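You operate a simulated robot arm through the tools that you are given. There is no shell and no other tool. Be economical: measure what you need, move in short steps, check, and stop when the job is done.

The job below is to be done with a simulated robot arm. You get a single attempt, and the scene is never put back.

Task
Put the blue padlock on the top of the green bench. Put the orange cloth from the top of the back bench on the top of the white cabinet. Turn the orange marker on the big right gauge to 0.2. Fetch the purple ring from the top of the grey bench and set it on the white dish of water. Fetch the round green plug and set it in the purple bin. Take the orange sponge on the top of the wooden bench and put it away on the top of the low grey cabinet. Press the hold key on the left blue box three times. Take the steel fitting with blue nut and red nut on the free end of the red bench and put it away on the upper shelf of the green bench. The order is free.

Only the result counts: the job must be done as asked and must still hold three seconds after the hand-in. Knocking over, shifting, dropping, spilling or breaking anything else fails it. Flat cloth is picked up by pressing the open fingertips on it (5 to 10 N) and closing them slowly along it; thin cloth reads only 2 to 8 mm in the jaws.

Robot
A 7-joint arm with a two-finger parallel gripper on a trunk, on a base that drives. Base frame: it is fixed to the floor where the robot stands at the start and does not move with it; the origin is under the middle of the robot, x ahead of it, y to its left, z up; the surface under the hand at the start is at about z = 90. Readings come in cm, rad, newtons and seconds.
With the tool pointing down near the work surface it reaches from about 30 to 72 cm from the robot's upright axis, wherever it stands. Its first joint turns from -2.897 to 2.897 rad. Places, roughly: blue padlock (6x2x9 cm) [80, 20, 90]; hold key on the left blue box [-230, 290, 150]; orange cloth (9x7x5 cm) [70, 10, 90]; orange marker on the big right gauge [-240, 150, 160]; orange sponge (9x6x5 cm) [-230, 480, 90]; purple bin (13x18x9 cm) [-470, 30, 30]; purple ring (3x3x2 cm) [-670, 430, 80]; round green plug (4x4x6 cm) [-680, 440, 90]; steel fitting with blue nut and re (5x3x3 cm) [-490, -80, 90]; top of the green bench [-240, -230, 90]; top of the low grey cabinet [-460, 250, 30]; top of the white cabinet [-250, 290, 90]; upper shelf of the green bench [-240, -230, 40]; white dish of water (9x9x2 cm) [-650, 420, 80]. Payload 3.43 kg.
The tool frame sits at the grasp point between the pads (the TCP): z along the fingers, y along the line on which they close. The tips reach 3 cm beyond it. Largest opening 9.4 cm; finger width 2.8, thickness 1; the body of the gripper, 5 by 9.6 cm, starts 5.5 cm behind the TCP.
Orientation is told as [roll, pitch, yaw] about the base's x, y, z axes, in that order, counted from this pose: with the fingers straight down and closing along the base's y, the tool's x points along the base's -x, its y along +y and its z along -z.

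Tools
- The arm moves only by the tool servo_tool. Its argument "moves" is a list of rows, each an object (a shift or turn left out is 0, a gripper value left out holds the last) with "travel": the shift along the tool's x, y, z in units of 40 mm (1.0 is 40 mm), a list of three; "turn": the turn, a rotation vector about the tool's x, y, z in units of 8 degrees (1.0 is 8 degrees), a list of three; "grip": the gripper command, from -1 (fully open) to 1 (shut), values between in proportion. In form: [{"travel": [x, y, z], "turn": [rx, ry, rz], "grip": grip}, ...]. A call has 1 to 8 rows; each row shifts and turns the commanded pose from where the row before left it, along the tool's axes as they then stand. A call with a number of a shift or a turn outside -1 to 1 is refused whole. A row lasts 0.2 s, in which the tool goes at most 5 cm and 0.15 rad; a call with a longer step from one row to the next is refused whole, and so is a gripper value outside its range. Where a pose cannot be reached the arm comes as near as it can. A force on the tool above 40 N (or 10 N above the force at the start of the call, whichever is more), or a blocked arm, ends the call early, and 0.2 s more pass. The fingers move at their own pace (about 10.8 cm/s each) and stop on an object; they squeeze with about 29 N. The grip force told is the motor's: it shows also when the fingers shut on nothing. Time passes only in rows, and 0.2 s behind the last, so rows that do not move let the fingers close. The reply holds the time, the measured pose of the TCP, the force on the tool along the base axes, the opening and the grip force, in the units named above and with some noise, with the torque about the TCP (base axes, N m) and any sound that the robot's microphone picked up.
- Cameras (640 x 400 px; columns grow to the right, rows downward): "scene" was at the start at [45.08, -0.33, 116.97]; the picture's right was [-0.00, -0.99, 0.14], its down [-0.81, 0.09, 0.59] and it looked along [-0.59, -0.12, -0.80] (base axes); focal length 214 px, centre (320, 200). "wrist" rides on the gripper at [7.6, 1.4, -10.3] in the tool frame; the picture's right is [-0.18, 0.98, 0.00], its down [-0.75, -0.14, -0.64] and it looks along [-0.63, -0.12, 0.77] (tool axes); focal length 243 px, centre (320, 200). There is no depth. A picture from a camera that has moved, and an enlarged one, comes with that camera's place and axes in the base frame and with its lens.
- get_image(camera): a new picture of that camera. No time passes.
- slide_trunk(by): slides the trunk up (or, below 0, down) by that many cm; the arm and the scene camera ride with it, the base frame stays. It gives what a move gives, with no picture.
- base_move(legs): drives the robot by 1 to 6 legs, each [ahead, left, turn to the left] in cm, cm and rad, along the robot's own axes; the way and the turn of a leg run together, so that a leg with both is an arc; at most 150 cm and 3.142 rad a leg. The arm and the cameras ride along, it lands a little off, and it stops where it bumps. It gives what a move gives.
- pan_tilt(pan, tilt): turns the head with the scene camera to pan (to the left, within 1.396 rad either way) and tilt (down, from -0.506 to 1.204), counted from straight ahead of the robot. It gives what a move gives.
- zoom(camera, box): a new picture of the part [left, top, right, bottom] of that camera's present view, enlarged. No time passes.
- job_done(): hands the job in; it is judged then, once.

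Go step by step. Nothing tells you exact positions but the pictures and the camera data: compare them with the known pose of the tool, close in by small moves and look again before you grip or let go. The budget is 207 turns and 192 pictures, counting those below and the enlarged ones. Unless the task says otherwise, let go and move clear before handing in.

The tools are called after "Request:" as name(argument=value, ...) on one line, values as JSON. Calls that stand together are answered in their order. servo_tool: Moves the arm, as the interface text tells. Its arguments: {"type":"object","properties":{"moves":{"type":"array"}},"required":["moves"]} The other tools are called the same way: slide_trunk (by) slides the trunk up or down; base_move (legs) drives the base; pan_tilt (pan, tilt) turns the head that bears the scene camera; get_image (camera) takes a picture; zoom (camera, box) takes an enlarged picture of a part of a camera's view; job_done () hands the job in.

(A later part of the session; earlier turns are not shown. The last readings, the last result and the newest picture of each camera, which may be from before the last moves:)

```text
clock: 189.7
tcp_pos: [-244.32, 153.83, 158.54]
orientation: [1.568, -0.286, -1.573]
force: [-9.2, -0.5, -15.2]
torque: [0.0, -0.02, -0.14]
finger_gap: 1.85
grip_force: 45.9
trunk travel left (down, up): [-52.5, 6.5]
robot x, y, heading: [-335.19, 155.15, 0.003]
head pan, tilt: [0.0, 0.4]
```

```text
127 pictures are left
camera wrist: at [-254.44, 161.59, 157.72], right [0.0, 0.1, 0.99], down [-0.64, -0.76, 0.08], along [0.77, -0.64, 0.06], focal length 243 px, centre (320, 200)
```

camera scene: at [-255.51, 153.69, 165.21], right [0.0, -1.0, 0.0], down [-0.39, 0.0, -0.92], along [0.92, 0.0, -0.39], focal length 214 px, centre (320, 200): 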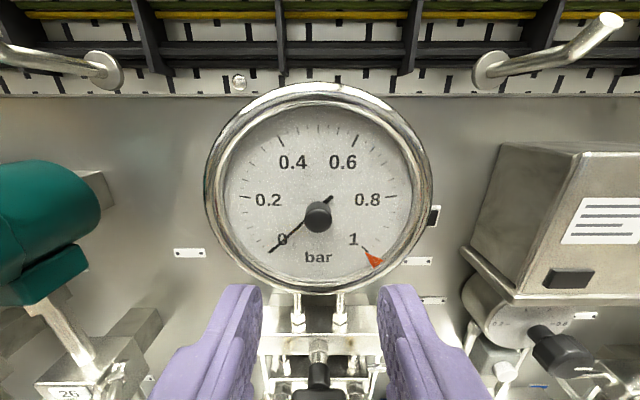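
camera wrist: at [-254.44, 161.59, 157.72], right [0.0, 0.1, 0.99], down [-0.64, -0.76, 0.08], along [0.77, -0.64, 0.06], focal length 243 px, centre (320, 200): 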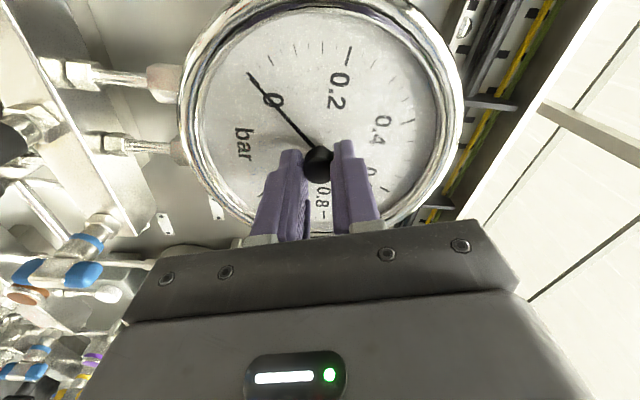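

Request:
servo_tool(moves=[{"turn": [0, 0, -0.9]}, {"turn": [0, 0, -0.9]}, {"turn": [0, 0, -0.9]}, {"turn": [0, 0, -0.9]}, {"turn": [0, 0, -0.9]}])

Request:
get_image(camera="wrist")

```text
clock: 190.9
tcp_pos: [-244.24, 153.85, 158.51]
orientation: [1.568, -0.916, -1.568]
force: [-11.2, 1.5, -19.1]
torque: [0.0, -0.34, -0.22]
finger_gap: 1.87
grip_force: 45.0
trunk travel left (down, up): [-52.5, 6.5]
robot x, y, heading: [-334.9, 155.28, 0.004]
head pan, tilt: [0.0, 0.4]
```

```text
126 pictures are left
camera wrist: at [-254.45, 159.66, 153.35], right [0.0, 0.67, 0.74], down [-0.64, -0.57, 0.51], along [0.77, -0.48, 0.43], focal length 243 px, centre (320, 200)
```

wrist: 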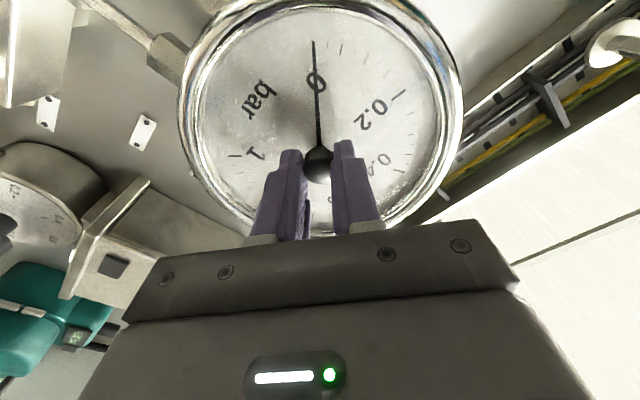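

The marker has left the 1, so the knob drives it. Continue turning anticlockwise.

Request:
servo_tool(moves=[{"turn": [0, 0, -0.9]}, {"turn": [0, 0, -0.9]}, {"turn": [0, 0, -0.9]}, {"turn": [0, 0, -0.9]}, {"turn": [0, 0, -0.9]}, {"turn": [0, 0, -0.9]}, {"turn": [0, 0, -0.9]}, {"turn": [0, 0, -0.9]}])

Request:
get_image(camera="wrist")

Request:
get_image(camera="scene")

```text
clock: 192.7
tcp_pos: [-244.29, 153.93, 158.54]
orientation: [-1.569, -1.219, 1.566]
force: [-13.3, 1.4, -22.1]
torque: [0.01, 1.05, 0.32]
finger_gap: 1.86
grip_force: 44.8
trunk travel left (down, up): [-52.5, 6.5]
robot x, y, heading: [-334.98, 155.26, 0.001]
head pan, tilt: [0.0, 0.4]
```

```text
125 pictures are left
camera wrist: at [-254.45, 152.67, 150.92], right [0.0, 0.99, -0.16], down [-0.64, 0.13, 0.76], along [0.77, 0.1, 0.63], focal length 243 px, centre (320, 200)
```

wrist: 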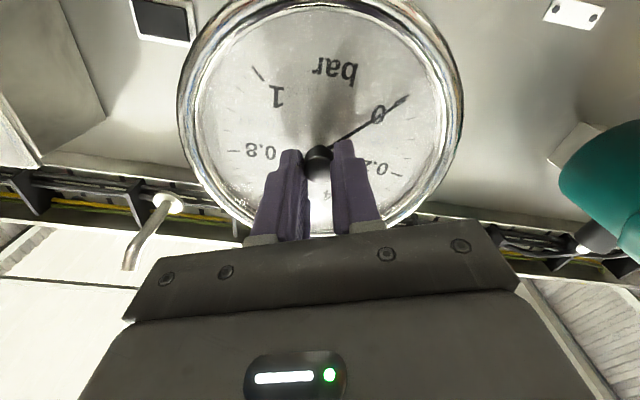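

```text
124 pictures are left
camera scene: at [-247.93, 156.34, 165.17], right [0.0, -0.94, 0.34], down [-0.39, -0.32, -0.86], along [0.92, -0.14, -0.37], focal length 214 px, centre (320, 200)
```

scene: 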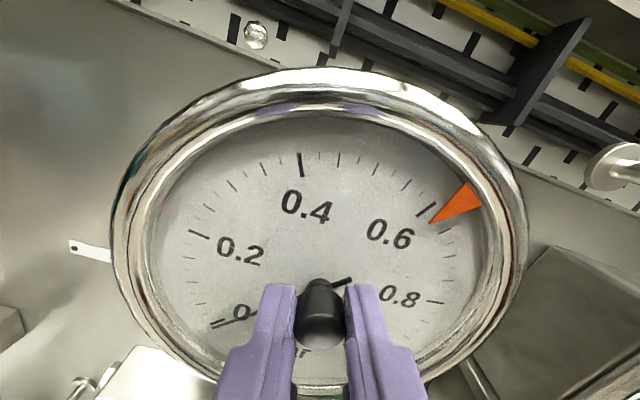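

The marker is now at about 0.6; 0.2 is about 110° further.

Request:
servo_tool(moves=[{"turn": [0, 0, -0.9]}, {"turn": [0, 0, -0.9]}, {"turn": [0, 0, -0.9]}, {"turn": [0, 0, -0.9]}, {"turn": [0, 0, -0.9]}, {"turn": [0, 0, -0.9]}, {"turn": [0, 0, -0.9]}, {"turn": [0, 0, -0.9]}])

Request:
get_image(camera="scene")

```text
clock: 194.5
tcp_pos: [-244.13, 154.05, 158.54]
orientation: [-1.569, -0.216, 1.569]
force: [-15.3, 7.4, -26.3]
torque: [0.08, 0.39, 0.58]
finger_gap: 1.83
grip_force: 45.3
trunk travel left (down, up): [-52.5, 6.5]
robot x, y, heading: [-335.01, 155.47, 0.002]
head pan, tilt: [0.0, 0.4]
```

```text
123 pictures are left
camera scene: at [-247.92, 161.13, 159.83], right [0.0, -0.21, 0.98], down [-0.39, -0.9, -0.2], along [0.92, -0.38, -0.08], focal length 214 px, centre (320, 200)
```

scene: 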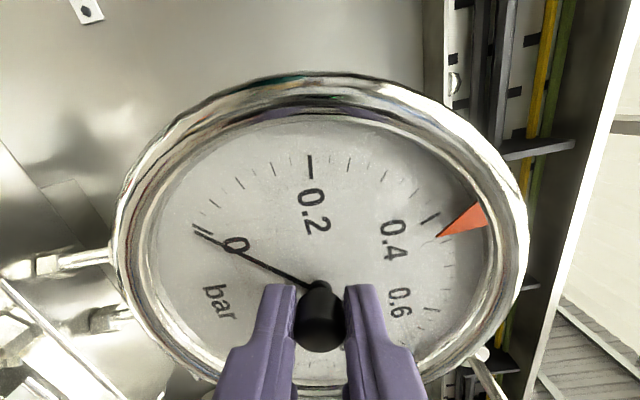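

Request:
servo_tool(moves=[{"travel": [0, 0.05, -0.04]}, {"turn": [0, 0, -0.9]}, {"turn": [0, 0, -0.9]}, {"turn": [0, 0, -0.9]}, {"turn": [0, 0, -0.9]}, {"turn": [0, 0, -0.9]}, {"turn": [0, 0, -0.9]}])

Request:
get_image(camera="scene")

```text
clock: 196.1
tcp_pos: [-244.2, 154.21, 158.4]
orientation: [-1.57, 0.54, 1.569]
force: [0.9, 6.4, -11.6]
torque: [0.0, -0.49, -0.56]
finger_gap: 1.85
grip_force: 45.0
trunk travel left (down, up): [-52.5, 6.5]
robot x, y, heading: [-334.69, 155.35, 0.001]
head pan, tilt: [0.0, 0.4]
```

```text
122 pictures are left
camera scene: at [-247.92, 160.24, 154.37], right [0.0, 0.51, 0.86], down [-0.39, -0.79, 0.47], along [0.92, -0.34, 0.2], focal length 214 px, centre (320, 200)
```

scene: 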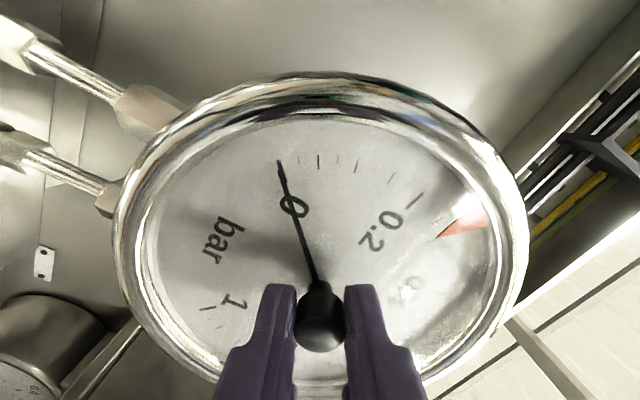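

Request:
servo_tool(moves=[{"turn": [0, 0, -0.8]}, {"turn": [0, 0, -0.7]}])

Request:
zoom(camera="scene", box=[230, 120, 530, 310])

```text
clock: 196.7
tcp_pos: [-244.15, 153.96, 158.36]
orientation: [-1.568, 0.748, 1.571]
force: [1.2, 5.6, -10.8]
torque: [0.01, -0.43, -0.16]
finger_gap: 1.85
grip_force: 45.3
trunk travel left (down, up): [-52.5, 6.5]
robot x, y, heading: [-334.89, 155.06, -0.001]
head pan, tilt: [0.0, 0.4]
```

```text
2.11 times, centred on (380, 215) of scene
camera zoom: at [-247.93, 159.3, 153.13], right [0.0, 0.68, 0.73], down [-0.39, -0.67, 0.63], along [0.92, -0.29, 0.26], focal length 452 px, centre (194, 168)
```

zoom: 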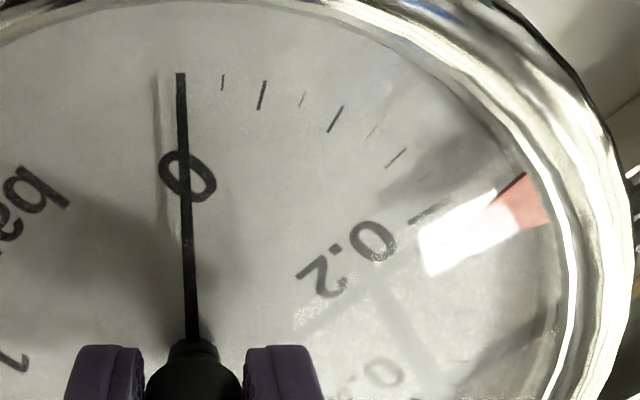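

Request:
zoom(camera="wrist", box=[150, 0, 490, 200])

Request:
servo_tool(moves=[{"turn": [0, 0, -0.5]}, {"turn": [0, 0, 0]}])

Request:
pan_tilt(pan=-0.5, tilt=0.4)

Request:
get_image(camera="scene")

```text
1.88 times, centred on (320, 100) of wrist
camera zoom: at [-254.43, 147.51, 162.48], right [0.0, -0.53, -0.85], down [-0.64, 0.65, -0.41], along [0.77, 0.54, -0.34], focal length 457 px, centre (320, 388)
```

zoom: 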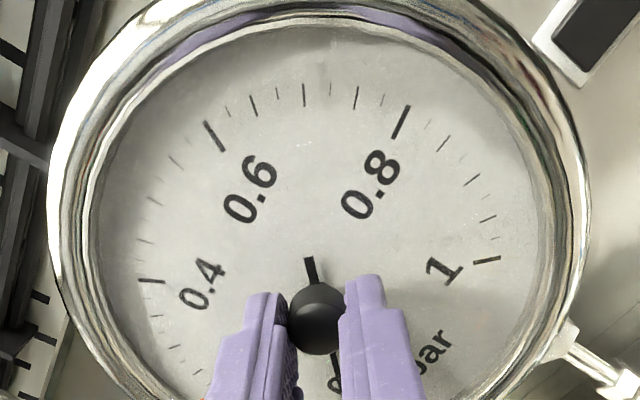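

```text
clock: 197.3
tcp_pos: [-244.22, 154.04, 158.42]
orientation: [-1.57, 0.817, 1.572]
force: [2.3, 3.6, -6.9]
torque: [0.02, -0.19, 0.16]
finger_gap: 1.83
grip_force: 45.1
trunk travel left (down, up): [-52.5, 6.5]
robot x, y, heading: [-334.72, 155.41, 0.001]
head pan, tilt: [0.0, 0.4]
```

```text
clock: 198.2
tcp_pos: [-244.15, 154.0, 158.44]
orientation: [-1.57, 0.818, 1.572]
force: [3.8, 4.8, -5.6]
torque: [0.0, 0.0, 0.36]
finger_gap: 1.86
grip_force: 44.6
trunk travel left (down, up): [-52.5, 6.5]
robot x, y, heading: [-334.61, 155.07, -0.002]
head pan, tilt: [-0.499, 0.4]
```

```text
119 pictures are left
camera scene: at [-249.04, 162.17, 155.8], right [-0.48, 0.64, 0.6], down [-0.34, -0.77, 0.54], along [0.81, 0.05, 0.58], focal length 214 px, centre (320, 200)
```

scene: 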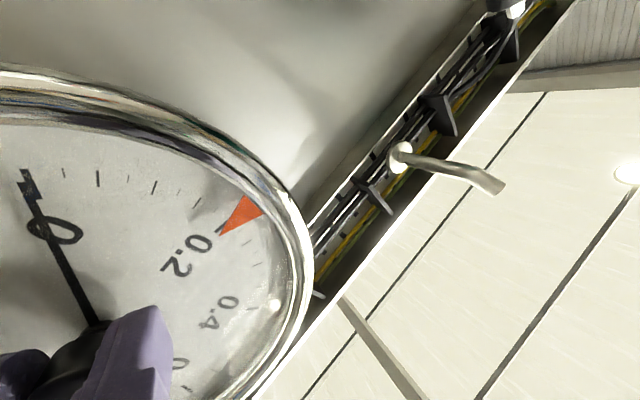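

Request:
zoom(camera="scene", box=[150, 160, 300, 280])

```text
3.33 times, centred on (225, 220) of scene
camera zoom: at [-249.04, 162.17, 155.8], right [-0.48, 0.64, 0.6], down [-0.34, -0.77, 0.54], along [0.81, 0.05, 0.58], focal length 715 px, centre (637, 133)
```

zoom: 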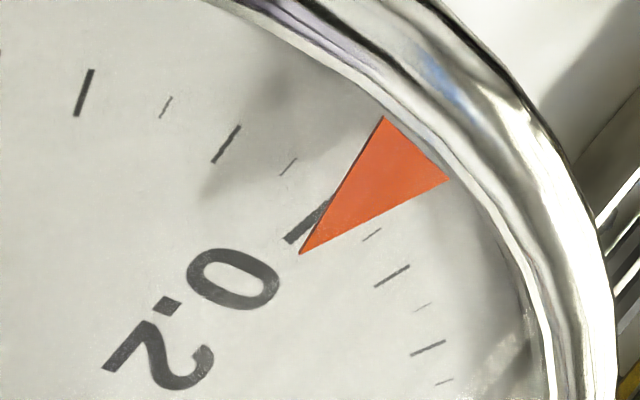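

By eye the marker is at about 0.20. I'll release, draw back and check square-on.

Request:
servo_tool(moves=[{"grip": 0.3}, {"grip": 0}, {"travel": [0, 0, -0.5]}, {"travel": [0, 0, -1]}, {"travel": [0, 0, -1]}])

Request:
servo_tool(moves=[{"turn": [0, 0, 1]}, {"turn": [0, 0, 1]}, {"turn": [0, 0, 1]}, {"turn": [0, 0, 1]}, {"turn": [0, 0, 1]}, {"turn": [0, 0, 1]}, {"turn": [0, 0, 1]}, {"turn": [0, 0, 1]}])

Request:
servo_tool(moves=[{"turn": [0, 0, 1]}, {"turn": [0, 0, 1]}, {"turn": [0, 0, 1]}, {"turn": [0, 0, 1]}, {"turn": [0, 0, 1]}, {"turn": [0, 0, 1]}, {"turn": [0, 0, 1]}, {"turn": [0, 0, 1]}])

Request:
servo_tool(moves=[{"turn": [0, 0, 1]}, {"travel": [0, 0, -1]}, {"travel": [0.5, 0, -1]}, {"travel": [0.8, 0, -0.5]}])

Request:
pan_tilt(pan=0, tilt=0.1)

Request:
get_image(camera="scene")

```text
clock: 199.4
tcp_pos: [-254.61, 153.85, 158.74]
orientation: [-1.573, 0.815, 1.567]
force: [-0.2, -0.3, -0.4]
torque: [-0.03, -0.01, -0.03]
finger_gap: 4.7
grip_force: 0.0
trunk travel left (down, up): [-52.5, 6.5]
robot x, y, heading: [-335.23, 155.53, -0.001]
head pan, tilt: [-0.499, 0.4]
```

```text
clock: 201.2
tcp_pos: [-254.45, 153.86, 158.52]
orientation: [-1.572, -0.304, 1.57]
force: [-0.3, -0.5, -0.5]
torque: [-0.03, -0.01, 0.0]
finger_gap: 4.72
grip_force: 0.0
trunk travel left (down, up): [-52.5, 6.5]
robot x, y, heading: [-334.93, 155.21, 0.001]
head pan, tilt: [-0.499, 0.4]
```

```text
clock: 203.0
tcp_pos: [-254.45, 153.85, 158.4]
orientation: [-1.57, -1.421, 1.566]
force: [-0.5, 0.0, -0.4]
torque: [0.02, 0.0, 0.0]
finger_gap: 4.68
grip_force: 0.3
trunk travel left (down, up): [-52.5, 6.5]
robot x, y, heading: [-335.17, 155.22, -0.003]
head pan, tilt: [-0.499, 0.4]
```

```text
clock: 204.0
tcp_pos: [-264.3, 153.73, 153.32]
orientation: [-1.544, -1.559, 1.541]
force: [0.0, -0.3, -0.4]
torque: [0.0, -0.01, 0.0]
finger_gap: 4.69
grip_force: 0.0
trunk travel left (down, up): [-52.5, 6.5]
robot x, y, heading: [-335.04, 155.14, -0.0]
head pan, tilt: [-0.499, 0.4]
```

```text
clock: 204.9
tcp_pos: [-264.35, 153.79, 153.32]
orientation: [-1.555, -1.558, 1.553]
force: [-0.2, 0.0, -0.1]
torque: [0.03, 0.02, 0.03]
finger_gap: 4.7
grip_force: 0.1
trunk travel left (down, up): [-52.5, 6.5]
robot x, y, heading: [-334.91, 155.57, -0.002]
head pan, tilt: [0.0, 0.099]
```

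```text
117 pictures are left
camera scene: at [-268.11, 153.85, 163.13], right [0.0, -1.0, 0.01], down [-0.1, -0.01, -0.99], along [0.99, 0.0, -0.1], focal length 214 px, centre (320, 200)
```

scene: 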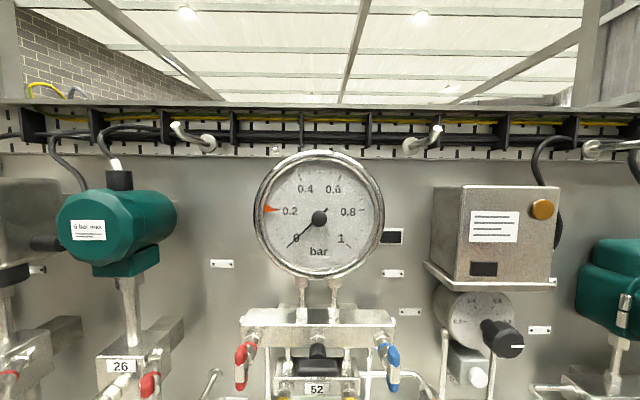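

Request:
zoom(camera="scene", box=[250, 175, 330, 245])

```text
5.71 times, centred on (290, 210) of scene
camera zoom: at [-268.11, 153.85, 163.13], right [0.0, -1.0, 0.01], down [-0.1, -0.01, -0.99], along [0.99, 0.0, -0.1], focal length 1226 px, centre (491, 143)
```

zoom: 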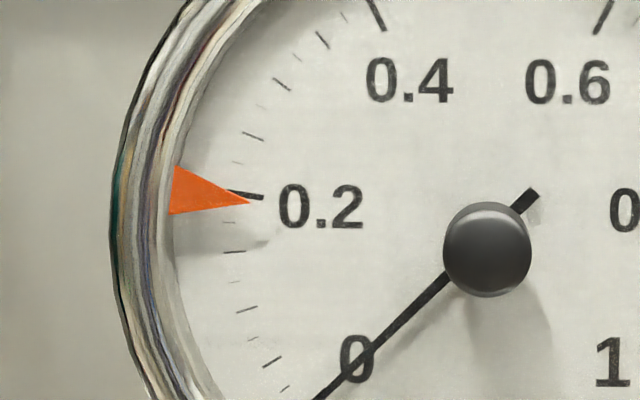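

The marker reads 0.20 square-on. Now the sponge: I lower the trunk, point the tool down and drive to the wooden bench's -x side.

Request:
base_move(legs=[[-30, 0, 0]])

Request:
servo_tool(moves=[{"turn": [0, 1, 0], "travel": [0, 0, -0.9], "grip": -1}, {"turn": [0, 1, 0], "travel": [0, 0, -0.9]}, {"turn": [0, 1, 0], "travel": [0, 0, -0.9]}, {"turn": [0, 1, 0], "travel": [0, 0, -0.9]}, {"turn": [0, 1, 0]}, {"turn": [0, 1, 0]}, {"turn": [0, 1, 0]}, {"turn": [0, 1, 0]}])

Request:
slide_trunk(by=-20)

Request:
base_move(legs=[[0, 145, 0], [0, 145, 0]])

Request:
pan_tilt(pan=0, tilt=-0.4)

Request:
get_image(camera="scene")

```text
clock: 207.0
tcp_pos: [-294.56, 153.88, 153.32]
orientation: [-1.62, -1.56, 1.618]
force: [-0.4, 0.5, 0.6]
torque: [-0.02, 0.05, -0.01]
finger_gap: 4.72
grip_force: 0.0
trunk travel left (down, up): [-52.5, 6.5]
robot x, y, heading: [-364.89, 155.29, -0.002]
head pan, tilt: [0.0, 0.099]
```

```text
clock: 208.8
tcp_pos: [-308.25, 153.89, 156.23]
orientation: [-0.012, -0.452, 0.005]
force: [0.3, -0.1, 0.2]
torque: [0.0, -0.03, 0.06]
finger_gap: 9.43
grip_force: 0.0
trunk travel left (down, up): [-52.5, 6.5]
robot x, y, heading: [-365.13, 155.19, -0.001]
head pan, tilt: [0.0, 0.099]
```

```text
clock: 211.0
tcp_pos: [-308.45, 153.95, 136.32]
orientation: [-0.014, -0.453, 0.006]
force: [-0.1, -0.1, 0.9]
torque: [-0.01, 0.02, -0.01]
finger_gap: 9.39
grip_force: 0.1
trunk travel left (down, up): [-32.5, 26.5]
robot x, y, heading: [-365.02, 154.93, -0.003]
head pan, tilt: [0.0, 0.099]
```

```text
clock: 224.9
tcp_pos: [-306.42, 441.62, 136.22]
orientation: [-0.015, -0.454, -0.015]
force: [-0.9, 0.7, -0.5]
torque: [-0.03, -0.01, 0.03]
finger_gap: 9.42
grip_force: 0.2
trunk travel left (down, up): [-32.5, 26.5]
robot x, y, heading: [-362.56, 443.73, -0.012]
head pan, tilt: [0.0, 0.099]
```

```text
clock: 225.8
tcp_pos: [-306.4, 441.5, 136.23]
orientation: [-0.015, -0.454, -0.014]
force: [0.3, -0.5, -0.8]
torque: [0.0, 0.03, -0.01]
finger_gap: 9.4
grip_force: 0.0
trunk travel left (down, up): [-32.5, 26.5]
robot x, y, heading: [-362.73, 444.01, -0.019]
head pan, tilt: [0.0, -0.4]
```

```text
115 pictures are left
camera scene: at [-296.03, 441.3, 147.37], right [-0.02, -1.0, 0.01], down [-0.66, 0.0, -0.75], along [0.75, -0.02, -0.66], focal length 214 px, centre (320, 200)
```

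scene: 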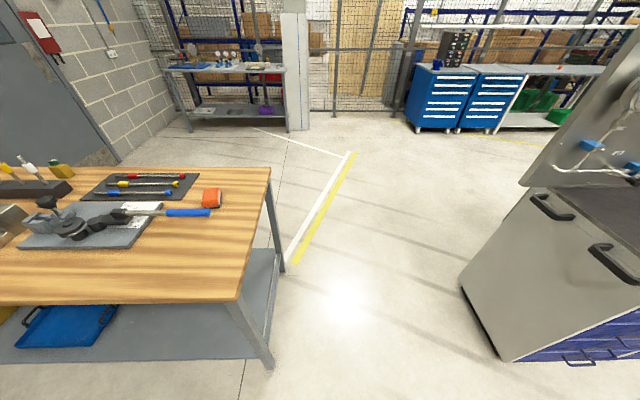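

The sponge is near (-231, 483) on the wooden bench, 21 cm in from its -y edge, with a blue screwdriver handle close by. I'll approach from the -y side facing +y.

Request:
base_move(legs=[[0, -40, 0.015], [65, 0, 0], [66, 0, 0], [0, 0, 1.57]])

Request:
pan_tilt(pan=0, tilt=0.2)

Request:
get_image(camera="scene")

```text
clock: 238.6
tcp_pos: [-230.36, 459.27, 136.2]
orientation: [-0.014, -0.453, 1.563]
force: [-0.3, -1.1, 0.2]
torque: [-0.01, 0.01, -0.01]
finger_gap: 9.39
grip_force: 0.0
trunk travel left (down, up): [-32.5, 26.5]
robot x, y, heading: [-232.46, 402.71, 1.554]
head pan, tilt: [0.0, -0.4]
```

```text
clock: 239.6
tcp_pos: [-230.49, 459.33, 136.25]
orientation: [-0.013, -0.454, 1.562]
force: [-0.1, -0.4, 0.7]
torque: [-0.05, 0.01, -0.01]
finger_gap: 9.4
grip_force: 0.1
trunk travel left (down, up): [-32.5, 26.5]
robot x, y, heading: [-232.52, 402.79, 1.56]
head pan, tilt: [0.0, 0.201]
```

```text
114 pictures are left
camera scene: at [-230.33, 465.82, 143.33], right [1.0, -0.02, 0.01], down [-0.01, -0.97, -0.25], along [0.02, 0.25, -0.97], focal length 214 px, centre (320, 200)
```

scene: 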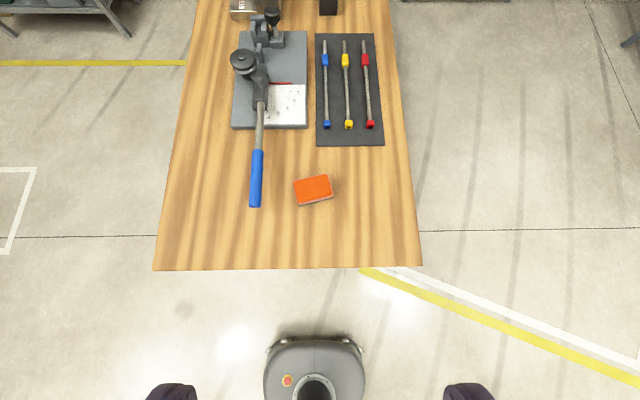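

Request:
base_move(legs=[[18, 0, 0]])

Request:
servo_tool(moves=[{"turn": [0, 1, 0]}, {"turn": [0, 1, 0]}, {"turn": [0, 1, 0]}, {"turn": [0, 0.25, 0]}, {"turn": [0, 0, 1]}, {"turn": [0, 0, 1]}, {"turn": [0, 0, 1]}, {"turn": [0, 0, 1]}])

Request:
servo_tool(moves=[{"turn": [0, 0, 1]}, {"turn": [0, 0, 1]}, {"turn": [0, 0, 1]}, {"turn": [0, 0, 1]}, {"turn": [0, 0, 1]}, {"turn": [0, 0, 0.7]}, {"travel": [0, 0, 1]}, {"travel": [0, 0, 1]}])

Request:
get_image(camera="wrist")

```text
clock: 241.1
tcp_pos: [-230.11, 477.5, 136.2]
orientation: [-0.014, -0.453, 1.561]
force: [0.6, 0.2, -0.3]
torque: [-0.01, -0.01, 0.0]
finger_gap: 9.41
grip_force: 0.0
trunk travel left (down, up): [-32.5, 26.5]
robot x, y, heading: [-232.32, 420.69, 1.556]
head pan, tilt: [0.0, 0.201]
```

```text
clock: 242.9
tcp_pos: [-229.97, 477.34, 136.37]
orientation: [-0.01, -0.005, 0.993]
force: [-0.1, -0.5, 0.0]
torque: [0.01, -0.02, 0.04]
finger_gap: 9.4
grip_force: 0.0
trunk travel left (down, up): [-32.5, 26.5]
robot x, y, heading: [-231.91, 420.87, 1.56]
head pan, tilt: [0.0, 0.201]
```

```text
clock: 244.7
tcp_pos: [-230.12, 477.29, 128.27]
orientation: [-0.003, -0.012, 0.2]
force: [-0.7, -0.4, -0.6]
torque: [0.0, 0.04, 0.02]
finger_gap: 9.4
grip_force: 0.1
trunk travel left (down, up): [-32.5, 26.5]
robot x, y, heading: [-232.17, 421.11, 1.556]
head pan, tilt: [0.0, 0.201]
```

```text
113 pictures are left
camera wrist: at [-237.84, 477.24, 138.38], right [-0.01, 1.0, 0.0], down [0.76, 0.01, 0.65], along [0.65, 0.01, -0.76], focal length 243 px, centre (320, 200)
```

wrist: 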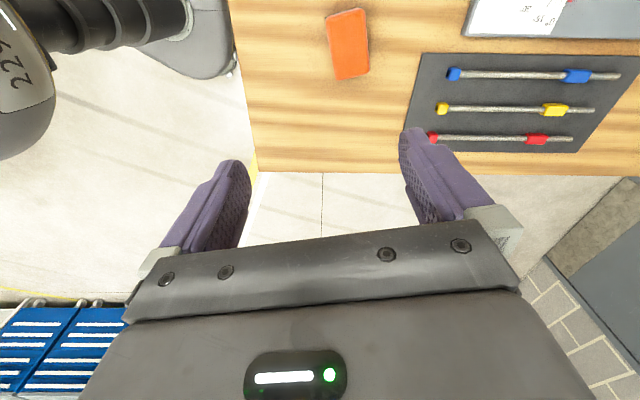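

Request:
servo_tool(moves=[{"travel": [0.1, 0.6, 0.8]}, {"travel": [0.1, 0.56, 0.8]}, {"travel": [0, 0, 1]}, {"travel": [0, 0, 1]}, {"travel": [0, 0, 1]}, {"travel": [0, 0, 1]}, {"travel": [0, 0, 1]}])

Request:
get_image(camera="wrist")

```text
clock: 246.3
tcp_pos: [-231.55, 481.71, 101.81]
orientation: [-0.003, -0.013, 0.201]
force: [-0.3, -0.6, -0.3]
torque: [-0.02, -0.01, 0.0]
finger_gap: 9.42
grip_force: 0.0
trunk travel left (down, up): [-32.5, 26.5]
robot x, y, heading: [-232.27, 420.76, 1.557]
head pan, tilt: [0.0, 0.201]
```

```text
112 pictures are left
camera wrist: at [-239.35, 481.58, 111.89], right [-0.02, 1.0, 0.0], down [0.76, 0.01, 0.65], along [0.65, 0.01, -0.76], focal length 243 px, centre (320, 200)
```

wrist: 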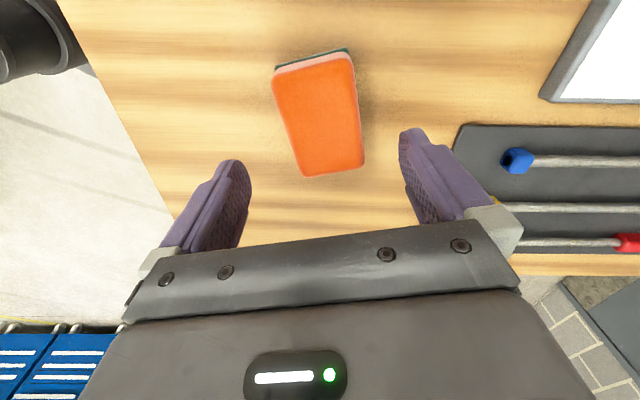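

Request:
servo_tool(moves=[{"travel": [0, 0, 0.9]}, {"travel": [0, 0, 0.6]}, {"travel": [0, 0, 0.3]}, {"travel": [0, 0, 0.1]}, {"travel": [0, 0, 0.1]}])

Request:
get_image(camera="wrist")

```text
clock: 247.5
tcp_pos: [-231.21, 481.72, 93.82]
orientation: [-0.004, -0.012, 0.202]
force: [-0.2, -0.3, 0.2]
torque: [-0.02, -0.02, 0.02]
finger_gap: 9.42
grip_force: 0.0
trunk travel left (down, up): [-32.5, 26.5]
robot x, y, heading: [-232.53, 420.65, 1.556]
head pan, tilt: [0.0, 0.201]
```

```text
111 pictures are left
camera wrist: at [-239.11, 481.55, 103.93], right [-0.02, 1.0, 0.0], down [0.76, 0.01, 0.65], along [0.65, 0.01, -0.76], focal length 243 px, centre (320, 200)
```

wrist: 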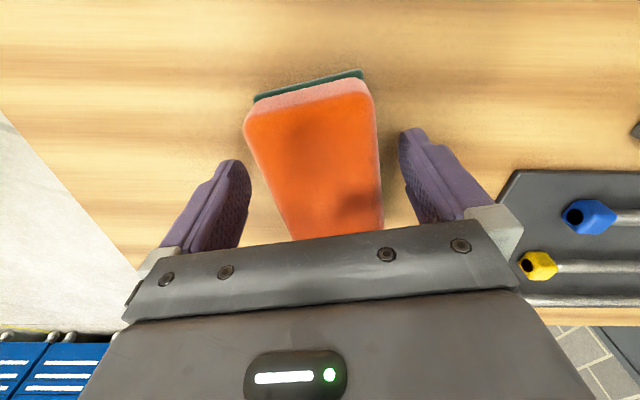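

Request:
servo_tool(moves=[{"travel": [0, 0, 0.1]}, {"travel": [0, 0, 0.1]}])

Request:
servo_tool(moves=[{"travel": [0, 0, 0.08]}, {"travel": [0, 0, 0.08]}])

```text
clock: 248.1
tcp_pos: [-231.3, 481.74, 93.06]
orientation: [-0.003, -0.012, 0.202]
force: [-0.8, -0.2, -0.7]
torque: [0.0, -0.01, 0.02]
finger_gap: 9.4
grip_force: 0.0
trunk travel left (down, up): [-32.5, 26.5]
robot x, y, heading: [-232.52, 421.22, 1.553]
head pan, tilt: [0.0, 0.201]
```

```text
clock: 248.7
tcp_pos: [-231.38, 481.89, 93.03]
orientation: [0.003, -0.015, 0.2]
force: [-0.6, -7.5, 19.8]
torque: [-1.29, 0.08, 0.01]
finger_gap: 9.39
grip_force: 0.1
trunk travel left (down, up): [-32.5, 26.5]
robot x, y, heading: [-232.12, 420.8, 1.556]
head pan, tilt: [0.0, 0.201]
stopped in row 2: the force on the tool passed its limit at 46 N (the readings are from after the stop); the commanded pose is now the measured one
```

Table found at z ≈ 90. Up a little, then grip the sponge.

Request:
servo_tool(moves=[{"travel": [0, 0, -0.15]}, {"grip": -0.3}, {"grip": 0.1}, {"grip": 1}, {"grip": 1}, {"grip": 1}])

Request:
servo_tool(moves=[{"travel": [0, 0, -0.5]}, {"travel": [0, 0, -1]}, {"travel": [0, 0, -1]}, {"travel": [0, 0, -1]}, {"travel": [0, 0, -1]}, {"travel": [0, 0, -1]}, {"travel": [0, 0, -1]}])

Request:
get_image(camera="wrist")

```text
clock: 250.1
tcp_pos: [-231.18, 481.91, 93.45]
orientation: [0.002, -0.015, 0.201]
force: [0.5, -0.4, 0.6]
torque: [0.01, -0.02, 0.02]
finger_gap: 6.36
grip_force: 29.1
trunk travel left (down, up): [-32.5, 26.5]
robot x, y, heading: [-231.88, 420.86, 1.556]
head pan, tilt: [0.0, 0.201]
```

```text
clock: 251.7
tcp_pos: [-231.71, 481.69, 119.49]
orientation: [0.002, -0.015, 0.202]
force: [0.2, 1.0, 0.3]
torque: [-0.05, 0.0, 0.04]
finger_gap: 6.38
grip_force: 29.4
trunk travel left (down, up): [-32.5, 26.5]
robot x, y, heading: [-232.25, 420.96, 1.556]
head pan, tilt: [0.0, 0.201]
```

```text
110 pictures are left
camera wrist: at [-239.52, 481.55, 129.64], right [-0.02, 1.0, 0.0], down [0.76, 0.01, 0.65], along [0.65, 0.01, -0.76], focal length 243 px, centre (320, 200)
```

wrist: 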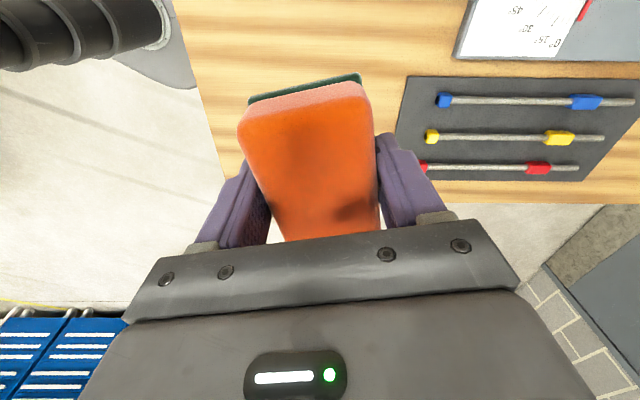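

Sponge held (6.4 cm). Now to the low grey cabinet, approaching it facing -x.

Request:
base_move(legs=[[-18, 0, 0], [0, 0, 1.585], [56, 0, 0], [57, 0, 0], [0, 75, 0], [0, 75, 0]])

Request:
get_image(camera="scene")

Request:
get_image(camera="wrist")

```text
clock: 270.0
tcp_pos: [-411.56, 258.51, 119.5]
orientation: [0.001, -0.014, 1.749]
force: [0.6, -1.1, -0.9]
torque: [0.01, 0.01, -0.03]
finger_gap: 6.33
grip_force: 29.4
trunk travel left (down, up): [-32.5, 26.5]
robot x, y, heading: [-350.57, 256.51, 3.109]
head pan, tilt: [0.0, 0.201]
```

```text
109 pictures are left
camera scene: at [-413.14, 267.29, 123.01], right [0.98, 0.18, 0.0], down [0.17, -0.97, 0.19], along [0.03, -0.18, -0.98], focal length 214 px, centre (320, 200)
```

scene: 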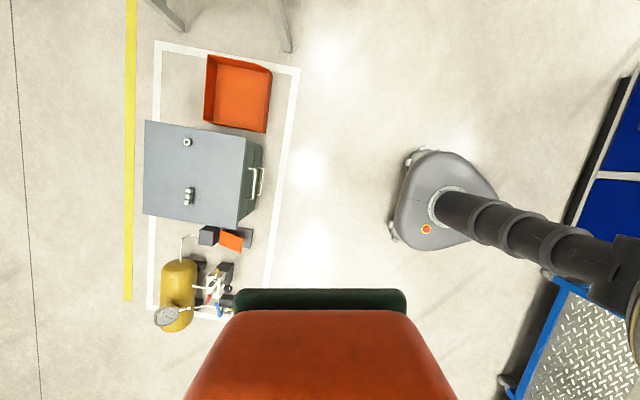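

```text
108 pictures are left
camera wrist: at [-411.52, 250.54, 129.59], right [-1.0, 0.01, 0.0], down [0.01, 0.76, 0.65], along [0.0, 0.65, -0.76], focal length 243 px, centre (320, 200)
```

wrist: 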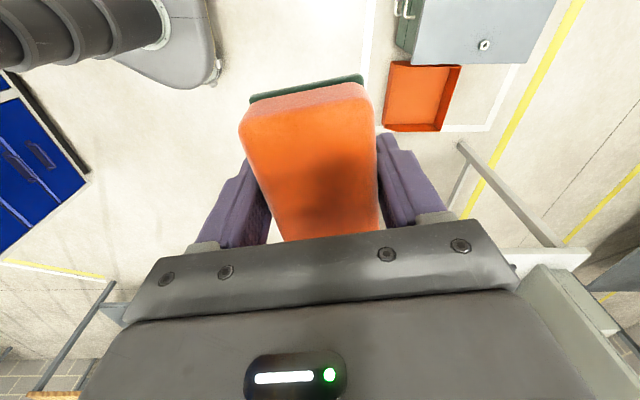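

The low grey cabinet top spans about x -485..-445, y 233..272 with two small fittings near x -467. I'll set the sponge at (-453, 254), clear of them.

Request:
base_move(legs=[[44, 2, 0.03]])

Request:
slide_trunk(by=-30)

Request:
get_image(camera="scene")

Request:
get_image(camera="wrist")

```text
clock: 272.7
tcp_pos: [-455.88, 255.38, 119.43]
orientation: [0.001, -0.014, 1.781]
force: [-1.8, -0.4, 0.2]
torque: [-0.05, -0.01, 0.01]
finger_gap: 6.35
grip_force: 29.7
trunk travel left (down, up): [-32.5, 26.5]
robot x, y, heading: [-395.06, 255.52, 3.142]
head pan, tilt: [0.0, 0.201]
```

```text
clock: 275.7
tcp_pos: [-456.04, 255.36, 89.46]
orientation: [0.001, -0.014, 1.782]
force: [-0.3, 0.3, 0.0]
torque: [-0.02, 0.0, 0.01]
finger_gap: 6.33
grip_force: 28.9
trunk travel left (down, up): [-2.5, 56.5]
robot x, y, heading: [-394.98, 255.56, 3.144]
head pan, tilt: [0.0, 0.201]
```

```text
107 pictures are left
camera scene: at [-457.78, 264.1, 93.02], right [0.98, 0.21, 0.0], down [0.21, -0.96, 0.19], along [0.04, -0.18, -0.98], focal length 214 px, centre (320, 200)
```

scene: 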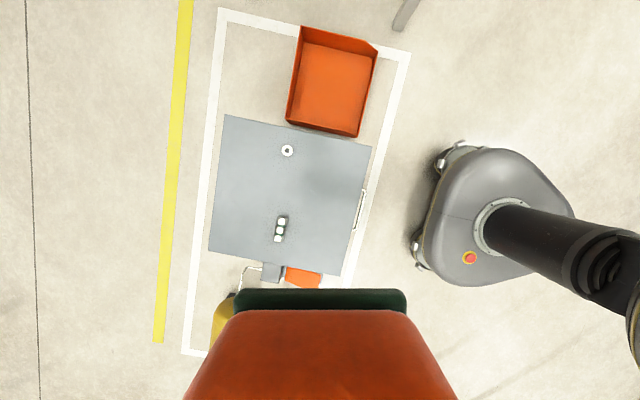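

```text
106 pictures are left
camera wrist: at [-455.61, 247.42, 99.61], right [-1.0, -0.03, 0.0], down [-0.02, 0.76, 0.65], along [-0.02, 0.65, -0.76], focal length 243 px, centre (320, 200)
```

wrist: 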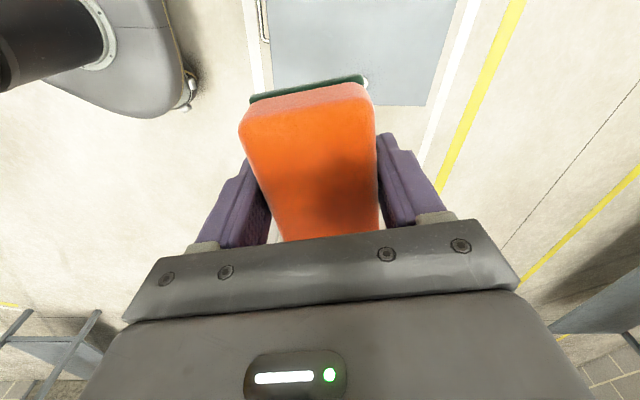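

Request:
servo_tool(moves=[{"travel": [0.18, -0.3, 0.9]}, {"travel": [0.18, -0.29, 0.9]}, {"travel": [0, 0, 1]}, {"travel": [0, 0, 1]}, {"travel": [0, 0, 1]}, {"travel": [0, 0, 1]}, {"travel": [0, 0, 1]}, {"travel": [0, 0, 1]}])

Request:
servo_tool(moves=[{"travel": [0, 0, 1]}, {"travel": [0, 0, 1]}, {"travel": [0, 0, 0.8]}])

Request:
get_image(camera="wrist")

Request:
get_image(camera="scene")

```text
clock: 277.5
tcp_pos: [-453.47, 254.64, 58.13]
orientation: [0.002, -0.012, 1.783]
force: [0.5, 0.2, -0.3]
torque: [0.02, 0.04, -0.01]
finger_gap: 6.32
grip_force: 29.2
trunk travel left (down, up): [-2.5, 56.5]
robot x, y, heading: [-394.81, 255.67, 3.138]
head pan, tilt: [0.0, 0.201]
```

```text
clock: 278.3
tcp_pos: [-453.49, 254.75, 46.83]
orientation: [0.002, -0.014, 1.783]
force: [0.1, 0.7, 0.4]
torque: [0.0, 0.05, 0.01]
finger_gap: 6.29
grip_force: 29.3
trunk travel left (down, up): [-2.5, 56.5]
robot x, y, heading: [-394.58, 255.14, 3.136]
head pan, tilt: [0.0, 0.201]
```

```text
105 pictures are left
camera wrist: at [-453.18, 246.94, 57.03], right [-1.0, -0.03, 0.01], down [-0.02, 0.76, 0.65], along [-0.02, 0.65, -0.76], focal length 243 px, centre (320, 200)
```

wrist: 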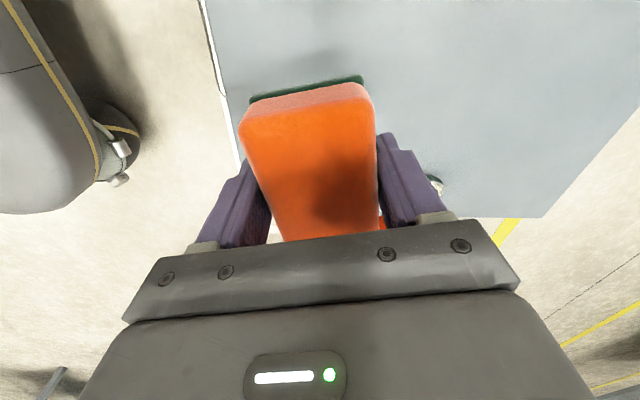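

```text
104 pictures are left
camera scene: at [-455.36, 263.62, 50.45], right [0.98, 0.21, 0.0], down [0.21, -0.96, 0.19], along [0.04, -0.18, -0.98], focal length 214 px, centre (320, 200)
```

scene: 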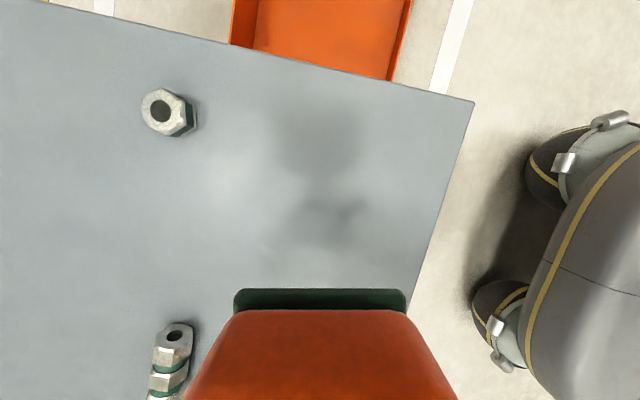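

Request:
servo_tool(moves=[{"travel": [0, 0, 0.8]}, {"travel": [0, 0, 0.8]}, {"travel": [0, 0, 0.3]}, {"travel": [0, 0, 0.2]}, {"travel": [0, 0, 0.15]}, {"travel": [0, 0, 0.1]}, {"travel": [0, 0, 0.1]}])

Request:
get_image(camera="wrist")

```text
clock: 279.9
tcp_pos: [-453.1, 255.07, 37.5]
orientation: [0.002, -0.015, 1.781]
force: [0.7, -0.4, -0.7]
torque: [0.02, 0.03, -0.01]
finger_gap: 6.35
grip_force: 29.3
out of reach, approached as far as the arm can: row 7
trunk travel left (down, up): [-2.5, 56.5]
robot x, y, heading: [-394.81, 255.62, 3.136]
head pan, tilt: [0.0, 0.201]
```

```text
103 pictures are left
camera wrist: at [-452.85, 247.15, 47.69], right [-1.0, -0.03, 0.01], down [-0.02, 0.76, 0.65], along [-0.02, 0.65, -0.76], focal length 243 px, centre (320, 200)
```

wrist: 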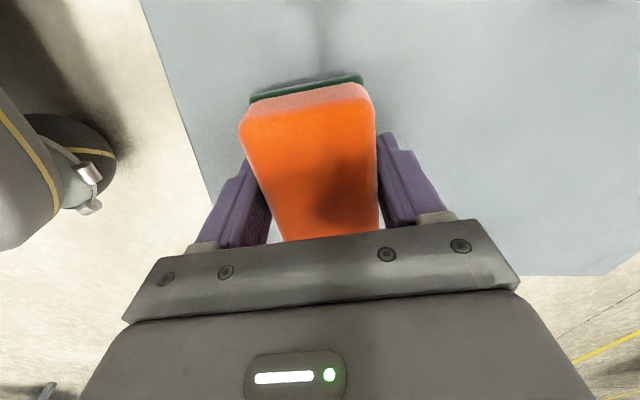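

Request:
slide_trunk(by=-1.5)

Request:
slide_trunk(by=-0.9)

Request:
zoom(camera="wrist", box=[180, 30, 440, 200])

```text
clock: 280.5
tcp_pos: [-453.23, 255.12, 36.14]
orientation: [0.007, -0.013, 1.78]
force: [5.9, -0.2, 23.4]
torque: [-0.06, -0.25, -0.04]
finger_gap: 6.35
grip_force: 29.2
trunk travel left (down, up): [-1.0, 58.0]
robot x, y, heading: [-394.9, 255.65, 3.138]
head pan, tilt: [0.0, 0.201]
```

```text
clock: 280.9
tcp_pos: [-453.28, 255.08, 36.14]
orientation: [0.007, -0.014, 1.781]
force: [7.2, 1.2, 21.8]
torque: [0.04, -0.15, -0.03]
finger_gap: 6.33
grip_force: 28.5
trunk travel left (down, up): [-0.6, 58.4]
robot x, y, heading: [-394.7, 255.36, 3.139]
head pan, tilt: [0.0, 0.201]
stopped: the force on the tool passed its limit at 66 N (the readings are from after the stop); the commanded pose is now the measured one
```

```text
2.35 times, centred on (310, 115) of wrist
camera zoom: at [-453.03, 247.15, 46.16], right [-1.0, -0.03, 0.01], down [-0.01, 0.76, 0.65], along [-0.02, 0.65, -0.76], focal length 571 px, centre (344, 400)
```

zoom: 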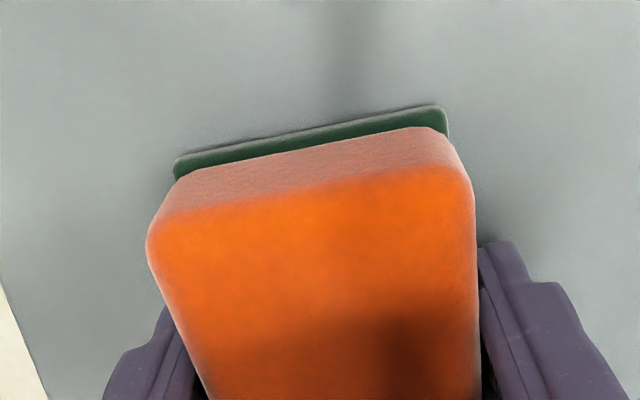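

Contact with the cabinet top (at z ≈ 33). Ease the pressure, open and rise.

Request:
servo_tool(moves=[{"travel": [0, 0, -0.04]}, {"grip": 0}, {"grip": -0.6}, {"grip": -1}, {"grip": -1}, {"travel": [0, 0, -0.6]}, {"travel": [0, 0, -1]}, {"travel": [0, 0, -1]}])

Request:
servo_tool(moves=[{"travel": [0, 0, -1]}, {"travel": [0, 0, -1]}, {"travel": [0, 0, -1]}])

Request:
get_image(camera="wrist")

Request:
get_image(camera="scene")

```text
clock: 282.7
tcp_pos: [-453.07, 254.95, 46.37]
orientation: [0.002, -0.014, 1.781]
force: [-0.6, 0.7, -0.2]
torque: [0.01, -0.02, 0.0]
finger_gap: 9.4
grip_force: 0.0
trunk travel left (down, up): [-0.6, 58.4]
robot x, y, heading: [-394.97, 255.37, 3.139]
head pan, tilt: [0.0, 0.201]
```

```text
clock: 283.5
tcp_pos: [-453.27, 254.73, 58.42]
orientation: [0.003, -0.015, 1.78]
force: [0.1, 0.8, -0.6]
torque: [0.05, -0.02, -0.03]
finger_gap: 9.4
grip_force: 0.0
trunk travel left (down, up): [-0.6, 58.4]
robot x, y, heading: [-394.82, 255.74, 3.135]
head pan, tilt: [0.0, 0.201]
```

```text
101 pictures are left
camera wrist: at [-452.88, 246.89, 68.56], right [-1.0, -0.03, 0.01], down [-0.02, 0.76, 0.65], along [-0.02, 0.65, -0.76], focal length 243 px, centre (320, 200)
```

wrist: 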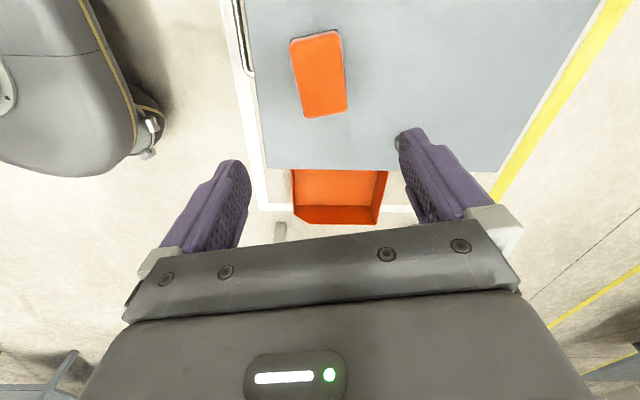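

```text
100 pictures are left
camera scene: at [-455.05, 263.57, 61.98], right [0.98, 0.21, 0.0], down [0.21, -0.96, 0.19], along [0.04, -0.18, -0.98], focal length 214 px, centre (320, 200)
```

scene: 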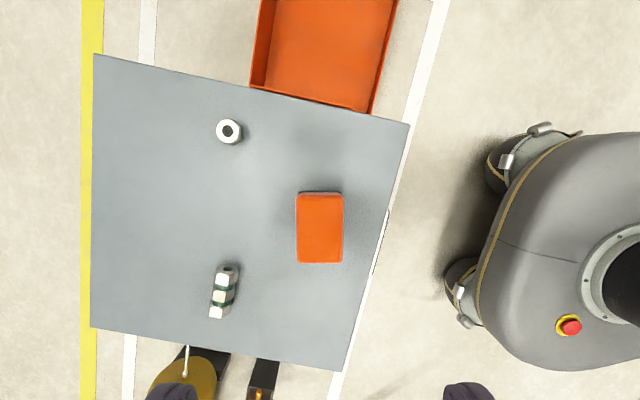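

The sponge lies on the low grey cabinet. Now I back off, raise up and look toward the grey bench beyond.

Request:
base_move(legs=[[-30, 0, 0]])

Request:
slide_trunk(by=45)

Request:
servo_tool(moves=[{"turn": [0, 0, -1], "travel": [0, 0, -1]}, {"turn": [0, 0, -1], "travel": [0, 0, -1]}, {"turn": [0, 0, -1], "travel": [0, 0, -1]}, {"turn": [0, 0, -1], "travel": [0, 0, -1]}, {"turn": [0, 0, -1]}, {"turn": [0, 0, -1]}, {"turn": [0, 0, -1]}, {"turn": [0, 0, -1]}])

Request:
servo_tool(moves=[{"turn": [0, 0, -1]}, {"turn": [0, 0, -0.7]}, {"turn": [0, -1, 0], "travel": [0.7, 0, 0]}, {"turn": [0, -1, 0], "travel": [0.7, 0, 0]}, {"turn": [0, -1, 0], "travel": [0.7, 0, 0]}, {"turn": [0, -1, 0]}])

Request:
pan_tilt(pan=0, tilt=-0.4)

Request:
get_image(camera="scene")

```text
clock: 285.6
tcp_pos: [-422.89, 254.71, 58.32]
orientation: [0.004, -0.013, 1.783]
force: [-0.2, -0.1, 0.4]
torque: [-0.02, 0.0, 0.01]
finger_gap: 9.38
grip_force: 0.0
trunk travel left (down, up): [-0.6, 58.4]
robot x, y, heading: [-364.61, 255.53, 3.139]
head pan, tilt: [0.0, 0.201]
```

```text
refused: 45 is not a number from -40 to 40
```

```text
clock: 287.4
tcp_pos: [-422.83, 254.53, 74.36]
orientation: [-0.011, -0.009, 2.901]
force: [0.0, 0.3, 0.9]
torque: [-0.02, 0.02, -0.01]
finger_gap: 9.41
grip_force: 0.0
trunk travel left (down, up): [-0.6, 58.4]
robot x, y, heading: [-364.6, 255.57, 3.146]
head pan, tilt: [0.0, 0.201]
```

```text
clock: 288.8
tcp_pos: [-414.53, 254.46, 73.19]
orientation: [-0.018, -0.567, -3.138]
force: [0.1, -0.3, 0.1]
torque: [-0.01, 0.01, -0.03]
finger_gap: 9.42
grip_force: 0.0
trunk travel left (down, up): [-0.6, 58.4]
robot x, y, heading: [-364.74, 255.45, 3.143]
head pan, tilt: [0.0, 0.201]
```

```text
clock: 289.8
tcp_pos: [-414.44, 254.5, 73.08]
orientation: [-0.015, -0.566, -3.138]
force: [-0.4, -1.0, -0.2]
torque: [-0.04, 0.01, -0.01]
finger_gap: 9.41
grip_force: 0.2
trunk travel left (down, up): [-0.6, 58.4]
robot x, y, heading: [-364.45, 255.78, 3.137]
head pan, tilt: [0.0, -0.4]
```

```text
99 pictures are left
camera scene: at [-423.52, 254.21, 85.33], right [0.0, 1.0, 0.01], down [0.57, 0.01, -0.82], along [-0.82, 0.01, -0.57], focal length 214 px, centre (320, 200)
```

scene: 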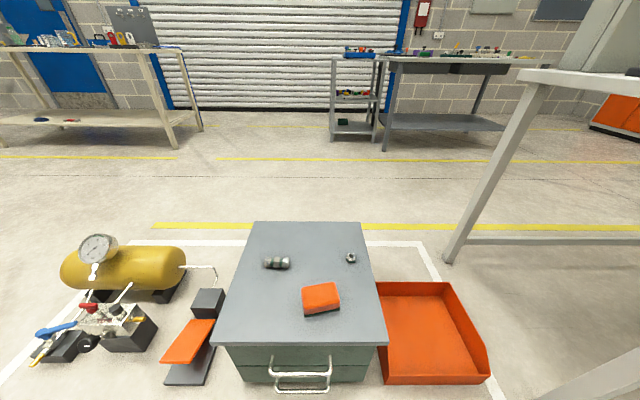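

The grey bench is ahead-right, front about x -640. I'll go round the floor items on the -y side; first slide over and look at the lane.

Request:
slide_trunk(by=35)

Request:
base_move(legs=[[5, 80, 0], [5, 80, 0]])

Request:
get_image(camera="scene")

```text
clock: 293.2
tcp_pos: [-414.48, 254.56, 108.12]
orientation: [-0.016, -0.565, -3.139]
force: [-0.3, 0.6, 0.0]
torque: [0.01, -0.05, -0.05]
finger_gap: 9.43
grip_force: 0.1
trunk travel left (down, up): [-35.6, 23.4]
robot x, y, heading: [-364.66, 255.49, 3.141]
head pan, tilt: [0.0, -0.4]
```

```text
clock: 301.4
tcp_pos: [-425.43, 94.38, 108.15]
orientation: [-0.015, -0.564, 3.14]
force: [0.0, 0.6, -0.3]
torque: [0.04, -0.01, 0.02]
finger_gap: 9.4
grip_force: 0.1
trunk travel left (down, up): [-35.6, 23.4]
robot x, y, heading: [-375.67, 95.11, 3.129]
head pan, tilt: [0.0, -0.4]
```

```text
98 pictures are left
camera scene: at [-434.42, 94.23, 120.35], right [0.01, 1.0, 0.01], down [0.57, 0.01, -0.82], along [-0.82, 0.02, -0.57], focal length 214 px, centre (320, 200)
```

scene: 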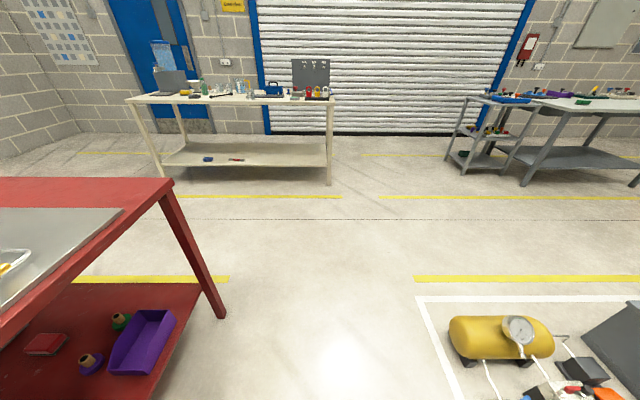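

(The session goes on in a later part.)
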